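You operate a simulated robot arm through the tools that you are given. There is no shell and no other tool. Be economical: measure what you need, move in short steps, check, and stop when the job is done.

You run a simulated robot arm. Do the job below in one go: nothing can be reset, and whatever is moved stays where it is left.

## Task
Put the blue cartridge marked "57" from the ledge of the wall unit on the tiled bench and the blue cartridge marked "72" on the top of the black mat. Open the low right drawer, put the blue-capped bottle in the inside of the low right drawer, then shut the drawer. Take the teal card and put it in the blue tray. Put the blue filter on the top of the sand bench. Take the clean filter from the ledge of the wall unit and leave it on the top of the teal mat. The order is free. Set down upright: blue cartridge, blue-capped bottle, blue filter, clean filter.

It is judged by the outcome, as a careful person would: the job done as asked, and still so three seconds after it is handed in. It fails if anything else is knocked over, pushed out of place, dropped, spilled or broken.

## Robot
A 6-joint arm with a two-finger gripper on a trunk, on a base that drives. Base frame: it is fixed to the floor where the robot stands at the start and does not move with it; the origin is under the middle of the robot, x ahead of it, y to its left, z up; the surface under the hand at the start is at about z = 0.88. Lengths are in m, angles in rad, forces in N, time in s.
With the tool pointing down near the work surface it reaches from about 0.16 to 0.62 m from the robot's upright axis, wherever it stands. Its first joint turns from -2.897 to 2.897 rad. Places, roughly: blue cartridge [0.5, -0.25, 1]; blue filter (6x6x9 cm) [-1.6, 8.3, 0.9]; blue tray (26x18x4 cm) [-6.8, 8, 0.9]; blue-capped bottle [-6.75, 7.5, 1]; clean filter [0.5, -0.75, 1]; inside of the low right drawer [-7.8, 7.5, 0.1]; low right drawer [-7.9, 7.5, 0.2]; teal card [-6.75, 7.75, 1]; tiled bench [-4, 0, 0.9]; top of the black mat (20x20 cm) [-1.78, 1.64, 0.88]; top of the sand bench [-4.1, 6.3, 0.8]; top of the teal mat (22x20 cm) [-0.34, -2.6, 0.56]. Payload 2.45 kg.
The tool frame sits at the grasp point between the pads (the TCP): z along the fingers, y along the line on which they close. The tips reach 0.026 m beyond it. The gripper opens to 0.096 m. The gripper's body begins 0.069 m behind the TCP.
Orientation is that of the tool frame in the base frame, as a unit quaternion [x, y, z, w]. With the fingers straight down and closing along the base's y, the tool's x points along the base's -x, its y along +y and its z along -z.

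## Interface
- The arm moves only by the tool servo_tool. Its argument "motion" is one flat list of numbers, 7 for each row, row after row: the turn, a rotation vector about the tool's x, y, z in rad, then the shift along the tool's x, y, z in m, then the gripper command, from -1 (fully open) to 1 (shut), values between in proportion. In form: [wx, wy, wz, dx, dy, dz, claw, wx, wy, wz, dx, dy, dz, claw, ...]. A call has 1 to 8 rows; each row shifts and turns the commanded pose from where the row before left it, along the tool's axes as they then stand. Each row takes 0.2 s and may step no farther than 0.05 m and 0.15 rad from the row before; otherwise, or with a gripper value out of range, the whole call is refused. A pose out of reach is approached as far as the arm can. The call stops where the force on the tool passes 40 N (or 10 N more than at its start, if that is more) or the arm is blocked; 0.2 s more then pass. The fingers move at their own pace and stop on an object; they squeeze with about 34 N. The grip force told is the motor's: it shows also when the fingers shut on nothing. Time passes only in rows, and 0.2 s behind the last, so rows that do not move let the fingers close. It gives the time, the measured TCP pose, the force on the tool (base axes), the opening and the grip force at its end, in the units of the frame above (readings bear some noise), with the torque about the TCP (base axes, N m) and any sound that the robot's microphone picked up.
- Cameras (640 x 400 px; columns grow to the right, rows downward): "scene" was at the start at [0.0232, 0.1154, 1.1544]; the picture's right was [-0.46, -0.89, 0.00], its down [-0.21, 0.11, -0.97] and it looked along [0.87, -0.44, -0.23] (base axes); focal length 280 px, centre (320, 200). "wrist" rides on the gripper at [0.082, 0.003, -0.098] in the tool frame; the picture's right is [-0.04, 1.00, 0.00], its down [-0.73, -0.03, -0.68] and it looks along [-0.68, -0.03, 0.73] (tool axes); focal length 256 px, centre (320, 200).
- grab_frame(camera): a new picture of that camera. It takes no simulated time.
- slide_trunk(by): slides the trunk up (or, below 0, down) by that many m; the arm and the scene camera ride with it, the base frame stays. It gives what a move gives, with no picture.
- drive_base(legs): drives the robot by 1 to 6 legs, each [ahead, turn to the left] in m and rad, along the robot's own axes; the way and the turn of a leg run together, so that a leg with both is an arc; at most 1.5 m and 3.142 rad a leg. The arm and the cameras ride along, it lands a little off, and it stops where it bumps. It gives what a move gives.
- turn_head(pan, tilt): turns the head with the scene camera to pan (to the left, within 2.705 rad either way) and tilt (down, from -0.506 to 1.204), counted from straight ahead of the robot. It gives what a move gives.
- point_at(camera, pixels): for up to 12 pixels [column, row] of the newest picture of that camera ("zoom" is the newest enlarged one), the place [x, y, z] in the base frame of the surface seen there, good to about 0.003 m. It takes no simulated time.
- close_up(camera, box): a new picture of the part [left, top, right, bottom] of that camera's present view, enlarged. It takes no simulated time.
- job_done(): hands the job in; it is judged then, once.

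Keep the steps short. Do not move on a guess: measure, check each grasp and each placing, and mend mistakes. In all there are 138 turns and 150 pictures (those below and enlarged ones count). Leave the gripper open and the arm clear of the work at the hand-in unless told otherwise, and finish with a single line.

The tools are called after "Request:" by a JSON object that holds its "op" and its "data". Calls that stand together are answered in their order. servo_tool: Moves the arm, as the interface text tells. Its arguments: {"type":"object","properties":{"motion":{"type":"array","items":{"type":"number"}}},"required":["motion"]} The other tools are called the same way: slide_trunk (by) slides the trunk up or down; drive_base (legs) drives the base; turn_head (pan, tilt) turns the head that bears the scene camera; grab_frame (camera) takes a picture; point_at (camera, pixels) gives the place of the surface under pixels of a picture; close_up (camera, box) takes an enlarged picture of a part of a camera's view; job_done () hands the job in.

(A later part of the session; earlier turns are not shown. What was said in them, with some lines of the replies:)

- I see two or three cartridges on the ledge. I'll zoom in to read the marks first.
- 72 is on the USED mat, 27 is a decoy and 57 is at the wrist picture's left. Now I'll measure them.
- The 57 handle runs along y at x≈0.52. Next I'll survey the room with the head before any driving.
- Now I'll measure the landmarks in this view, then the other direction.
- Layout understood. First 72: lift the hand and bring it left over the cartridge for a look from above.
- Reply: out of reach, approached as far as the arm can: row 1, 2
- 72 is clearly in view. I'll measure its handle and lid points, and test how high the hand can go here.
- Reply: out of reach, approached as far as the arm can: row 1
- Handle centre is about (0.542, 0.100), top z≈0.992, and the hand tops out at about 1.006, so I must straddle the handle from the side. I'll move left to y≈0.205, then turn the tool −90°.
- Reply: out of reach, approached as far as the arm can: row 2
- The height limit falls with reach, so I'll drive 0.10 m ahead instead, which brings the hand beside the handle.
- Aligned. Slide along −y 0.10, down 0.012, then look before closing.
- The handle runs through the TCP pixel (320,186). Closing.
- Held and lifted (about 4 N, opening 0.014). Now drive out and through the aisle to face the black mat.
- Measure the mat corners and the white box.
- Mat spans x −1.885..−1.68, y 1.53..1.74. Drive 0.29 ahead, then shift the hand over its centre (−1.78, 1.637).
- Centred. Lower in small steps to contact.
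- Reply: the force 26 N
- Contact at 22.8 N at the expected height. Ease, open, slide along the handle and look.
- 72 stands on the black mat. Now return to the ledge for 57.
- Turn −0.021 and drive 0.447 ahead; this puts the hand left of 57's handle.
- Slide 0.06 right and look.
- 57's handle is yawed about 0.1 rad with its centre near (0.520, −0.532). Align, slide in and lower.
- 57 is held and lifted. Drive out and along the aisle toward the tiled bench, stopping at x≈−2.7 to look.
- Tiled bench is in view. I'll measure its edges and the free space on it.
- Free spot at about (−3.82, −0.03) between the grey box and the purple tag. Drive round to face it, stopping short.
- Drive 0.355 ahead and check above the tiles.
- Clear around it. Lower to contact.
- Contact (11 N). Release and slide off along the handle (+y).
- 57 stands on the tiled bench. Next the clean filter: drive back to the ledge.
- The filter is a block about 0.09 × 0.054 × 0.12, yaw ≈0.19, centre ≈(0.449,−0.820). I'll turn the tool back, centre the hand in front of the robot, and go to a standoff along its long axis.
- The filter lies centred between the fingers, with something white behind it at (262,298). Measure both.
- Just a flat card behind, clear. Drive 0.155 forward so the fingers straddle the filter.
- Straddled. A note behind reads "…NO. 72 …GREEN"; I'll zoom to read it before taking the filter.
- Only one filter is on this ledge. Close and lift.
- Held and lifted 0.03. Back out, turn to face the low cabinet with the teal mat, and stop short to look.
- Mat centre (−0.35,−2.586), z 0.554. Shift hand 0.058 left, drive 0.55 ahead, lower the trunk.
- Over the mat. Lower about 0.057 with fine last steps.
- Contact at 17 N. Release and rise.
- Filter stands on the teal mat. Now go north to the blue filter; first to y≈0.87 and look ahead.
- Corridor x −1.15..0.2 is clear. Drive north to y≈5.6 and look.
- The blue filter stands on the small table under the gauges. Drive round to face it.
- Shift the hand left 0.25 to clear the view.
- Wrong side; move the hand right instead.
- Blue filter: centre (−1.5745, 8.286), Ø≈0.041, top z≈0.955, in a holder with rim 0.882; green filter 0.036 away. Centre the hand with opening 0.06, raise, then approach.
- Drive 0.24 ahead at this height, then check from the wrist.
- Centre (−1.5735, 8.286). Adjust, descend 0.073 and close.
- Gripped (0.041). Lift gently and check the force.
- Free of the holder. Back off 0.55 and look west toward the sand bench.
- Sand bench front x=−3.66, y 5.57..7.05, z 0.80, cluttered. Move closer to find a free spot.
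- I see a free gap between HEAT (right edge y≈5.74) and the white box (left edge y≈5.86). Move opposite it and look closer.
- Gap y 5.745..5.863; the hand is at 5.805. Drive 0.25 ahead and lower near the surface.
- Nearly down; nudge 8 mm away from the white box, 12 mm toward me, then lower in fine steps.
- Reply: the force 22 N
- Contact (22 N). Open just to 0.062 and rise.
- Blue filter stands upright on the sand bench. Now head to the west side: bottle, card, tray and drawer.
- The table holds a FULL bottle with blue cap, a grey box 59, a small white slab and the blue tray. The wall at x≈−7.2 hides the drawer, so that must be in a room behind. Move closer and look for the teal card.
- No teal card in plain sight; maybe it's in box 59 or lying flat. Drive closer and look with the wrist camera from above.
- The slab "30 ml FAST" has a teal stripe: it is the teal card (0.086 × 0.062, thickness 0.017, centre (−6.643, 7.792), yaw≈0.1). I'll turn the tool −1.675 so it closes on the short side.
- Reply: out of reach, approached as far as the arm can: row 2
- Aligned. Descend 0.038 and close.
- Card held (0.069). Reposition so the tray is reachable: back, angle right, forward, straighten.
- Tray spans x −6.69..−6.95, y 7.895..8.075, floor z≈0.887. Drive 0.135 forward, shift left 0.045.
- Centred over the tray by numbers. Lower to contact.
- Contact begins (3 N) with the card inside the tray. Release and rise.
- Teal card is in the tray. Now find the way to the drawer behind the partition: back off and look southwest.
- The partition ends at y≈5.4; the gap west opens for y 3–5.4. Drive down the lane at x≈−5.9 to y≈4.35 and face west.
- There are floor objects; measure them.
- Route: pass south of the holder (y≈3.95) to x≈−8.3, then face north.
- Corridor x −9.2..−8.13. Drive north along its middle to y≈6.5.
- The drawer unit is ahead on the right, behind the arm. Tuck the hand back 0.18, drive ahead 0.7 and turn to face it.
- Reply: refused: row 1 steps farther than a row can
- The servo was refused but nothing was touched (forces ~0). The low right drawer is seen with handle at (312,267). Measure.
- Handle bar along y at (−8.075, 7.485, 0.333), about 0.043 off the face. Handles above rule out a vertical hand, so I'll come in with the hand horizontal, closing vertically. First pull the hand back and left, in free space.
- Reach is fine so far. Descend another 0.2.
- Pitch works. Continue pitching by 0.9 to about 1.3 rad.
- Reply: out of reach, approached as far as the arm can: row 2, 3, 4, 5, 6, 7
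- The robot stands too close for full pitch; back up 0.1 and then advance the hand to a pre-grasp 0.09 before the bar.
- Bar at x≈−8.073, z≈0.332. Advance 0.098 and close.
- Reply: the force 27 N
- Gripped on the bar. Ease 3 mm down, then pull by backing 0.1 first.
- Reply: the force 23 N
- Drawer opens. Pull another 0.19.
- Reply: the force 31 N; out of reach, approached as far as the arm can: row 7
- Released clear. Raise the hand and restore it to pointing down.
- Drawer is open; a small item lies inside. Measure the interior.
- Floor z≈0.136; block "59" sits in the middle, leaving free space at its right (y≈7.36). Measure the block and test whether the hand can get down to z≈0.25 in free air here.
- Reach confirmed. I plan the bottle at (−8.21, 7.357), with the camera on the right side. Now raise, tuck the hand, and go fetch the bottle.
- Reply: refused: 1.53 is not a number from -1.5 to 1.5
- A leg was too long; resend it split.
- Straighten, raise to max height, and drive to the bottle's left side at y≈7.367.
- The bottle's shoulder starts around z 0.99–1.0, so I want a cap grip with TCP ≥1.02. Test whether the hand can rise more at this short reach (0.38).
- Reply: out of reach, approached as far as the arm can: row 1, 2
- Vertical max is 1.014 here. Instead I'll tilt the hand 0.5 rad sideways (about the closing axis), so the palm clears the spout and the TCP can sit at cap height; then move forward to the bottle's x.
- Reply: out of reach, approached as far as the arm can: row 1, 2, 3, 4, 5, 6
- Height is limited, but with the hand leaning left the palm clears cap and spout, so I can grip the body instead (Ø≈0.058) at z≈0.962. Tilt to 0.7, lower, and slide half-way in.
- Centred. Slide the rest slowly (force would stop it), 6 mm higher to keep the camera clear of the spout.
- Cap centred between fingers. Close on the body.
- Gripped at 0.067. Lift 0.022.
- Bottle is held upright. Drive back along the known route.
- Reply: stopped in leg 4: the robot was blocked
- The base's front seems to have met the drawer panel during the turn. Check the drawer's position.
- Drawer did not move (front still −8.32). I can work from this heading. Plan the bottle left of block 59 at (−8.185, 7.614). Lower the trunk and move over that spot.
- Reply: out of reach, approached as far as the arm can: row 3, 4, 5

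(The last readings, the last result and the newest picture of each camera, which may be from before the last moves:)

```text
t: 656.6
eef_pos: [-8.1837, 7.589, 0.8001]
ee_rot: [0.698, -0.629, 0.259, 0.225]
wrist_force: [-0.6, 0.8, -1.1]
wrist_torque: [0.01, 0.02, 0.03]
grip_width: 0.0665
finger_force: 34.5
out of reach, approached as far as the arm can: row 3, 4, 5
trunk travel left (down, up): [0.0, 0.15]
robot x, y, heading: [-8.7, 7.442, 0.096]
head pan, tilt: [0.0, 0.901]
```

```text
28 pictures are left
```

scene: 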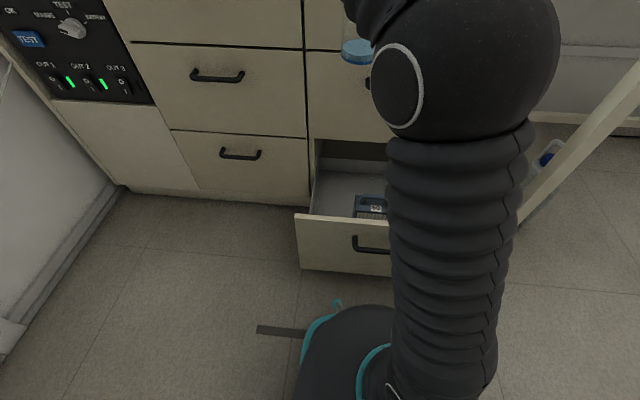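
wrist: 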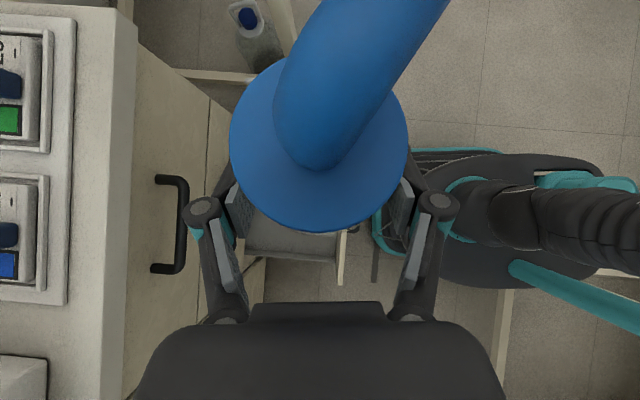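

Near the reach limit at this height; descend 0.3 and re-check.

Request:
{"op": "servo_tool", "data": {"motion": [0, 0, 0, -0.029, 0, 0.0345, 1, 0, 0, 0, -0.029, 0, 0.0345, 1, 0, 0, 0, -0.029, 0, 0.0345, 1, 0, 0, 0, -0.029, 0, 0.0345, 1, 0, 0, 0, -0.029, 0, 0.0345, 1, 0, 0, 0, -0.029, 0, 0.0345, 1, 0, 0, 0, 0, 0, 0, 1]}}

Request:
{"op": "grab_frame", "data": {"camera": "wrist"}}

```text
t: 658.2
eef_pos: [-8.1829, 7.5886, 0.5277]
ee_rot: [0.698, -0.628, 0.258, 0.227]
wrist_force: [0.3, 0.7, -0.8]
wrist_torque: [0.03, 0.01, 0.0]
grip_width: 0.0663
finger_force: 33.6
trunk travel left (down, up): [0.0, 0.15]
robot x, y, heading: [-8.6946, 7.439, 0.092]
head pan, tilt: [0.0, 0.901]
```

```text
27 pictures are left
```

wrist: 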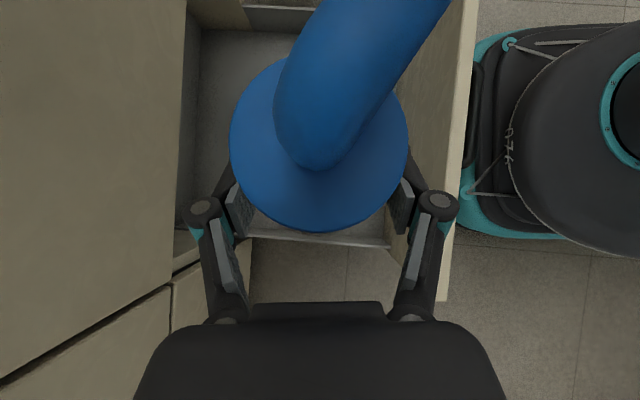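

Shift 0.028 left, then descend to about z 0.30 and look.

Request:
{"op": "servo_tool", "data": {"motion": [0, 0, 0, -0.0213, -0.003, -0.0179, 1, 0, 0, 0, -0.029, 0, 0.0345, 1, 0, 0, 0, -0.029, 0, 0.0345, 1, 0, 0, 0, -0.029, 0, 0.0345, 1, 0, 0, 0, -0.0258, 0, 0.0306, 1, 0, 0, 0, 0, 0, 0, 1]}}

Request:
{"op": "grab_frame", "data": {"camera": "wrist"}}

Request:
{"op": "grab_frame", "data": {"camera": "scene"}}

```text
t: 659.6
eef_pos: [-8.1816, 7.6164, 0.3556]
ee_rot: [0.698, -0.628, 0.258, 0.226]
wrist_force: [0.1, -0.3, -1.8]
wrist_torque: [-0.02, 0.0, 0.01]
grip_width: 0.0662
finger_force: 34.2
trunk travel left (down, up): [0.0, 0.15]
robot x, y, heading: [-8.7, 7.4405, 0.096]
head pan, tilt: [0.0, 0.901]
```

```text
26 pictures are left
```

wrist: 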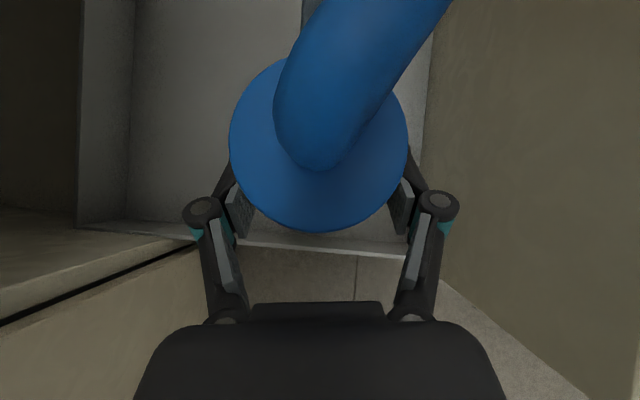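

```text
25 pictures are left
```

scene: 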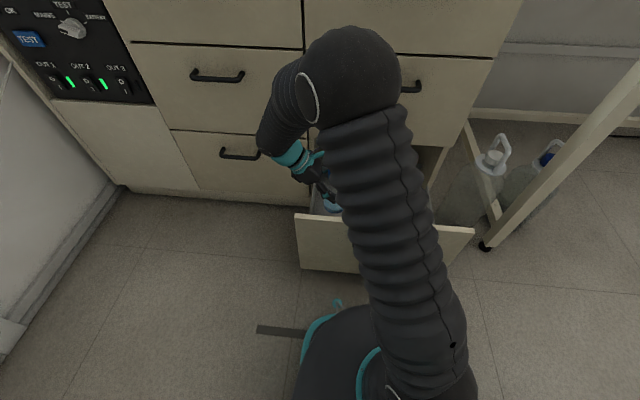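

Request:
{"op": "point_at", "data": {"camera": "wrist", "pixels": [[300, 243], [390, 252], [150, 232], [200, 100], [420, 100], [160, 170], [290, 30]]}}

```text
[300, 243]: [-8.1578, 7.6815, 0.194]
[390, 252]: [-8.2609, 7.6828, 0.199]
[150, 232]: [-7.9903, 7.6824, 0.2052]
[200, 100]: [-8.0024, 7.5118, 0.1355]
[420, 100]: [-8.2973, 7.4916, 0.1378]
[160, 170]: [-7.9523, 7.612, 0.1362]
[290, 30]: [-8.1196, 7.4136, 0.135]
```

Side wall top 0.20 at y 7.68; the bottle sits between it and the block. Descend to contact.

Request:
{"op": "servo_tool", "data": {"motion": [0, 0, 0, -0.0258, 0, 0.0306, 1, 0, 0, 0, -0.0258, 0, 0.0306, 1, 0, 0, 0, -0.0206, 0, 0.0245, 1, 0, 0, 0, -0.0064, 0, 0.0077, 1, 0, 0, 0, -0.0032, 0, 0.0038, 1, 0, 0, 0, -0.0019, 0, 0.0023, 1, 0, 0, 0, 0, 0, 0, 1]}}

Request:
{"op": "grab_frame", "data": {"camera": "wrist"}}

```text
t: 661.2
eef_pos: [-8.181, 7.617, 0.2262]
ee_rot: [0.699, -0.628, 0.258, 0.226]
wrist_force: [-0.9, 0.6, 6.0]
wrist_torque: [-0.05, 0.29, -0.04]
grip_width: 0.0667
finger_force: 34.3
trunk travel left (down, up): [0.0, 0.15]
robot x, y, heading: [-8.7019, 7.4411, 0.102]
head pan, tilt: [0.0, 0.901]
```

```text
24 pictures are left
```

wrist: 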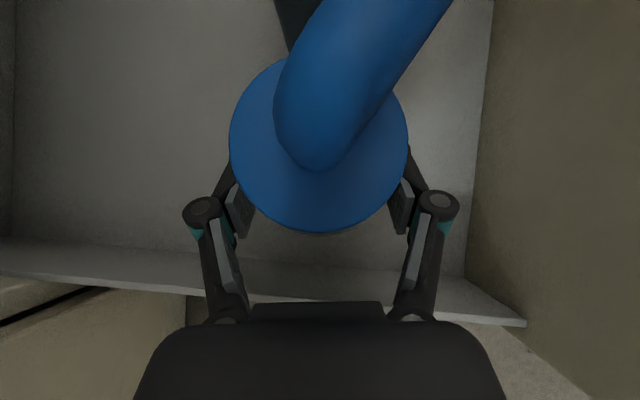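

Contact (≈7 N). Open and withdraw along the tool axis (up-left).

Request:
{"op": "servo_tool", "data": {"motion": [0, 0, 0, 0, 0, 0, 0.0, 0, 0, 0, 0, 0, 0, -1, 0, 0, 0, 0, 0, 0, -1, 0, 0, 0, 0, 0, 0, -1, 0, 0, 0, 0, 0, -0.03, -1, 0, 0, 0, 0, 0, -0.04, -1, 0, 0, 0, 0, 0, -0.04, -1, 0, 0, 0, 0, 0, -0.02, -1]}}

Request:
{"op": "grab_frame", "data": {"camera": "wrist"}}

```text
t: 663.0
eef_pos: [-8.1912, 7.7006, 0.324]
ee_rot: [0.698, -0.629, 0.258, 0.227]
wrist_force: [-0.1, 0.3, -0.1]
wrist_torque: [-0.01, 0.03, 0.01]
grip_width: 0.0959
finger_force: 0.1
trunk travel left (down, up): [0.0, 0.15]
robot x, y, heading: [-8.6977, 7.4408, 0.094]
head pan, tilt: [0.0, 0.901]
```

```text
23 pictures are left
```

wrist: 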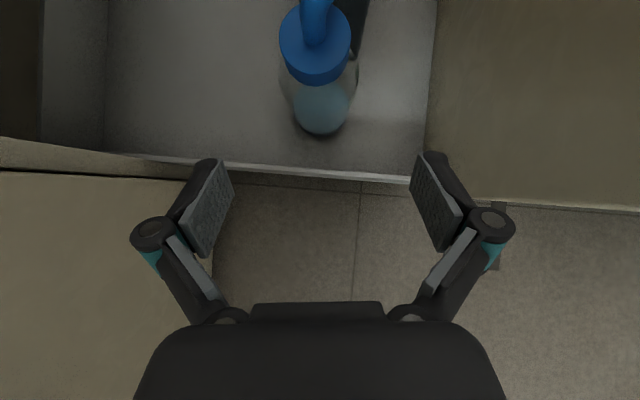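

The bottle stands in the drawer. Raise the hand straight up and undo the tilt.

Request:
{"op": "servo_tool", "data": {"motion": [0, 0, 0, 0.029, 0, -0.0345, -1, 0, 0, 0, 0.029, 0, -0.0345, -1, 0, 0, 0, 0.029, 0, -0.0345, -1, 0, 0, 0, 0.029, 0, -0.0345, -1, 0, 0, 0, 0.029, 0, -0.0345, -1, 0, 0, 0, 0.029, 0, -0.0345, -1, 0, 0, 0, 0.029, 0, -0.0345, -1]}}

Request:
{"op": "servo_tool", "data": {"motion": [0, -0.14, 0, 0, 0, 0, -1, 0, -0.14, 0, 0, 0, 0, -1, 0, -0.14, 0, 0, 0, 0, -1, 0, -0.14, 0, 0, 0, 0, -1, 0, -0.14, 0, 0, 0, 0, -1, 0, 0, 0, 0.045, 0, 0, 1, 0, 0, 0, 0.045, 0, 0, 1, 0, 0, 0, 0.03, 0, 0, 1]}}

Request:
{"op": "drive_base", "data": {"legs": [[-0.12, 0], [0, 0.45], [-0.18, 0], [0, -0.546]]}}

Request:
{"op": "grab_frame", "data": {"camera": "scene"}}

```text
t: 664.6
eef_pos: [-8.1933, 7.7, 0.6398]
ee_rot: [0.699, -0.628, 0.258, 0.226]
wrist_force: [0.5, -0.7, 0.1]
wrist_torque: [-0.05, -0.01, 0.01]
grip_width: 0.0962
finger_force: 0.0
trunk travel left (down, up): [0.0, 0.15]
robot x, y, heading: [-8.6972, 7.4447, 0.094]
head pan, tilt: [0.0, 0.901]
```

```text
t: 666.5
eef_pos: [-8.1802, 7.5808, 0.6408]
ee_rot: [0.745, -0.667, 0.003, -0.003]
wrist_force: [-0.1, -0.2, -0.1]
wrist_torque: [-0.01, 0.01, -0.03]
grip_width: 0.0
finger_force: 28.3
trunk travel left (down, up): [0.0, 0.15]
robot x, y, heading: [-8.7008, 7.4438, 0.1]
head pan, tilt: [0.0, 0.901]
```

```text
t: 671.6
eef_pos: [-8.4439, 7.4253, 0.6402]
ee_rot: [0.712, -0.703, 0.004, -0.002]
wrist_force: [-0.4, -0.7, 0.4]
wrist_torque: [0.02, 0.03, 0.02]
grip_width: 0.0
finger_force: 28.6
trunk travel left (down, up): [0.0, 0.15]
robot x, y, heading: [-8.9731, 7.3355, 0.002]
head pan, tilt: [0.0, 0.901]
```

```text
22 pictures are left
```

scene: 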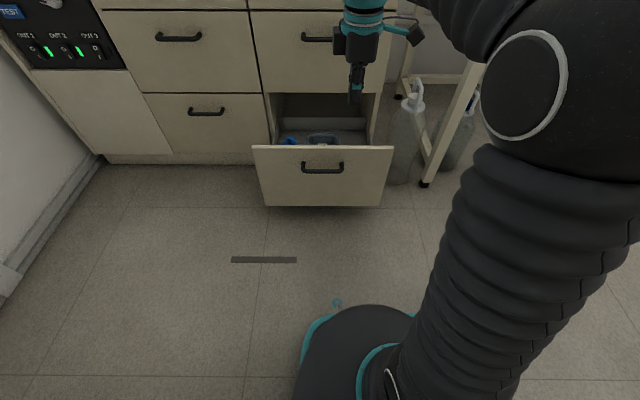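

Good position. Lower in front of the panel, then pitch the closed hand forward.

Request:
{"op": "servo_tool", "data": {"motion": [0, 0, 0, -0.03, 0, 0.03, 1, 0, 0, 0, -0.03, 0, 0.03, 1, 0, 0, 0, 0, 0, 0.045, 1, 0, 0, 0, 0, 0, 0.045, 1, 0, 0, 0, 0, 0, 0.045, 1, 0, 0, 0, 0, 0, 0.04, 1, 0.13, 0, 0, 0, 0, 0, 1, 0.13, 0, 0, 0, 0, 0, 1]}}

Request:
{"op": "servo_tool", "data": {"motion": [0.13, 0, 0, 0, 0, 0, 1, 0.13, 0, 0, 0, 0, 0, 1, 0.13, 0, 0, 0, 0, 0, 1, 0.13, 0, 0, 0, 0, 0, 1, 0.13, 0, 0, 0, 0, 0, 1, 0.13, 0, 0, 0, 0, 0, 1, 0.13, 0, 0, 0, 0, 0, 1, 0, 0, 0, 0, 0, 0, 1]}}

Request:
{"op": "grab_frame", "data": {"camera": "wrist"}}

```text
t: 673.4
eef_pos: [-8.4425, 7.4844, 0.4044]
ee_rot: [0.705, -0.696, 0.094, -0.095]
wrist_force: [-0.3, 0.4, 0.4]
wrist_torque: [0.02, 0.0, 0.01]
grip_width: 0.0002
finger_force: 28.6
trunk travel left (down, up): [0.0, 0.15]
robot x, y, heading: [-8.9737, 7.339, 0.001]
head pan, tilt: [0.0, 0.901]
```

```text
t: 675.2
eef_pos: [-8.4427, 7.4804, 0.4031]
ee_rot: [0.603, -0.596, 0.381, -0.369]
wrist_force: [0.2, 0.2, 0.3]
wrist_torque: [-0.04, -0.03, 0.03]
grip_width: 0.0
finger_force: 28.7
out of reach, approached as far as the arm can: row 4
trunk travel left (down, up): [0.0, 0.15]
robot x, y, heading: [-8.9705, 7.3348, -0.003]
head pan, tilt: [0.0, 0.901]
```

```text
21 pictures are left
```

wrist: 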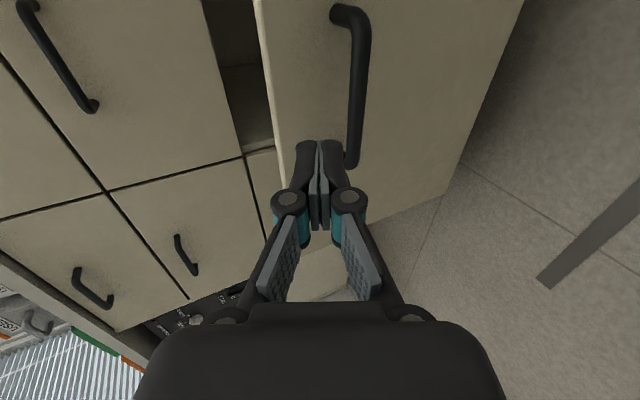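

Tips at z≈0.392; lower 22 mm so they meet the panel above the handle bar, then drive 0.10 to touch.

Request:
{"op": "servo_tool", "data": {"motion": [0, 0, 0, 0, 0.0198, 0.0096, 1, 0, 0, 0, 0, 0, 0, 1]}}

Request:
{"op": "drive_base", "data": {"legs": [[0.12, 0]]}}

Request:
{"op": "grab_frame", "data": {"camera": "wrist"}}

```text
t: 675.8
eef_pos: [-8.4433, 7.4802, 0.3808]
ee_rot: [0.603, -0.597, 0.38, -0.369]
wrist_force: [0.6, 0.0, 0.4]
wrist_torque: [0.04, -0.01, 0.01]
grip_width: 0.0001
finger_force: 28.7
trunk travel left (down, up): [0.0, 0.15]
robot x, y, heading: [-8.9744, 7.3352, 0.003]
head pan, tilt: [0.0, 0.901]
```

```text
t: 677.1
eef_pos: [-8.3229, 7.4803, 0.3815]
ee_rot: [0.603, -0.596, 0.38, -0.37]
wrist_force: [0.7, 0.0, -0.4]
wrist_torque: [0.03, -0.03, -0.02]
grip_width: 0.0001
finger_force: 28.2
trunk travel left (down, up): [0.0, 0.15]
robot x, y, heading: [-8.851, 7.3349, 0.003]
head pan, tilt: [0.0, 0.901]
```

```text
20 pictures are left
```

wrist: 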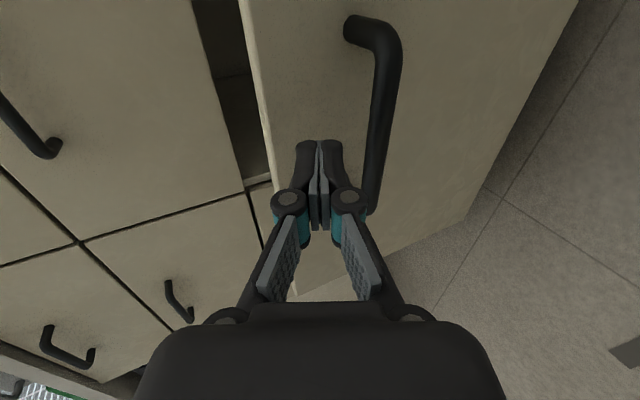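

The tip is pushing the panel. Continue 0.25.

Request:
{"op": "drive_base", "data": {"legs": [[0.25, 0]]}}

Request:
{"op": "grab_frame", "data": {"camera": "wrist"}}

Request:
{"op": "grab_frame", "data": {"camera": "scene"}}

```text
t: 678.9
eef_pos: [-8.0744, 7.4825, 0.3815]
ee_rot: [0.604, -0.595, 0.38, -0.371]
wrist_force: [0.0, 0.0, -0.5]
wrist_torque: [0.01, -0.06, -0.01]
grip_width: 0.0
finger_force: 28.0
trunk travel left (down, up): [0.0, 0.15]
robot x, y, heading: [-8.6035, 7.3363, 0.004]
head pan, tilt: [0.0, 0.901]
```

```text
19 pictures are left
```

wrist: 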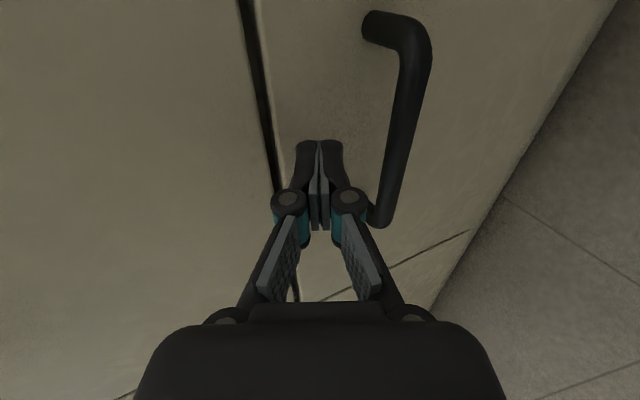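

```text
18 pictures are left
```

scene: 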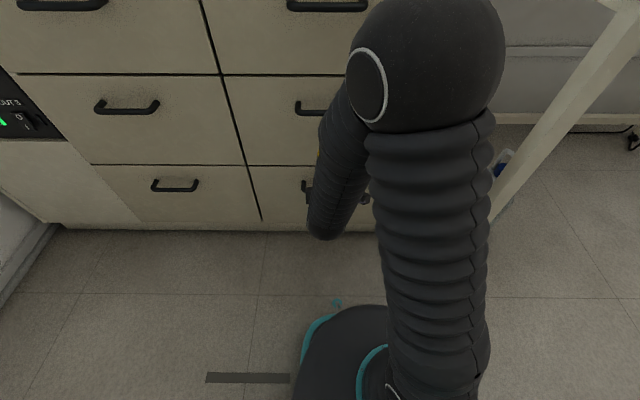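

Request:
{"op": "point_at", "data": {"camera": "wrist", "pixels": [[320, 90], [300, 60], [470, 100], [150, 120], [200, 60]]}}

```text
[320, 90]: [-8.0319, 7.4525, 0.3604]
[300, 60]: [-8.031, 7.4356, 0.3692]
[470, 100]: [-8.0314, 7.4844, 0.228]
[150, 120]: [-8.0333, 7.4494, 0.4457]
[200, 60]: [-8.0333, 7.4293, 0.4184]
```

Panel is flush with its neighbours (−8.032), so the drawer is shut. Back off, open the gripper and lift the arm clear.

Request:
{"op": "drive_base", "data": {"legs": [[-0.2, 0]]}}

Request:
{"op": "servo_tool", "data": {"motion": [0, 0, 0, 0, -0.045, 0, -1, 0, 0, 0, 0, -0.045, 0, -1, 0, 0, 0, 0, -0.045, 0, -1, 0, 0, 0, 0, -0.03, 0, -1, 0, 0, 0, 0, 0, 0, -1]}}

Request:
{"op": "grab_frame", "data": {"camera": "scene"}}

```text
t: 680.5
eef_pos: [-8.2752, 7.482, 0.3812]
ee_rot: [0.604, -0.596, 0.378, -0.37]
wrist_force: [-0.3, -0.3, -0.3]
wrist_torque: [0.0, 0.02, 0.02]
grip_width: 0.0
finger_force: 28.2
trunk travel left (down, up): [0.0, 0.15]
robot x, y, heading: [-8.8047, 7.3374, 0.004]
head pan, tilt: [0.0, 0.901]
```

```text
t: 681.7
eef_pos: [-8.2047, 7.4836, 0.5297]
ee_rot: [0.604, -0.596, 0.379, -0.369]
wrist_force: [1.1, -0.8, -0.9]
wrist_torque: [0.0, -0.01, -0.01]
grip_width: 0.0962
finger_force: 0.0
trunk travel left (down, up): [0.0, 0.15]
robot x, y, heading: [-8.8052, 7.339, 0.007]
head pan, tilt: [0.0, 0.901]
```

```text
17 pictures are left
```

scene: 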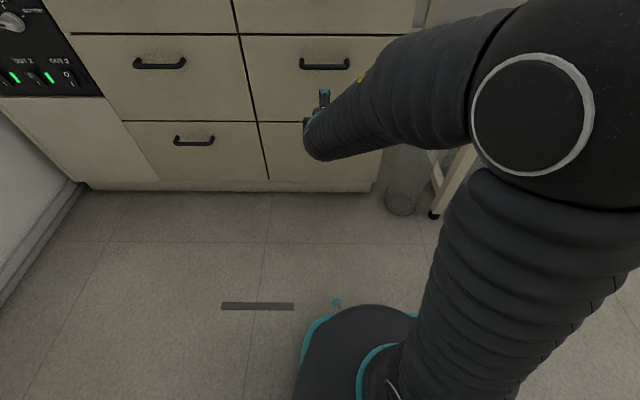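

All items are placed, the drawer is shut, and the gripper is open and clear, so I am handing in.

Request:
{"op": "job_done", "data": {}}

```text
The job is handed in.
```

All seven parts of the job are done and handed in; I did not reopen the low right drawer to check the bottle after shutting it, and I took the "30 ml FAST" card with the teal stripe to be the teal card.
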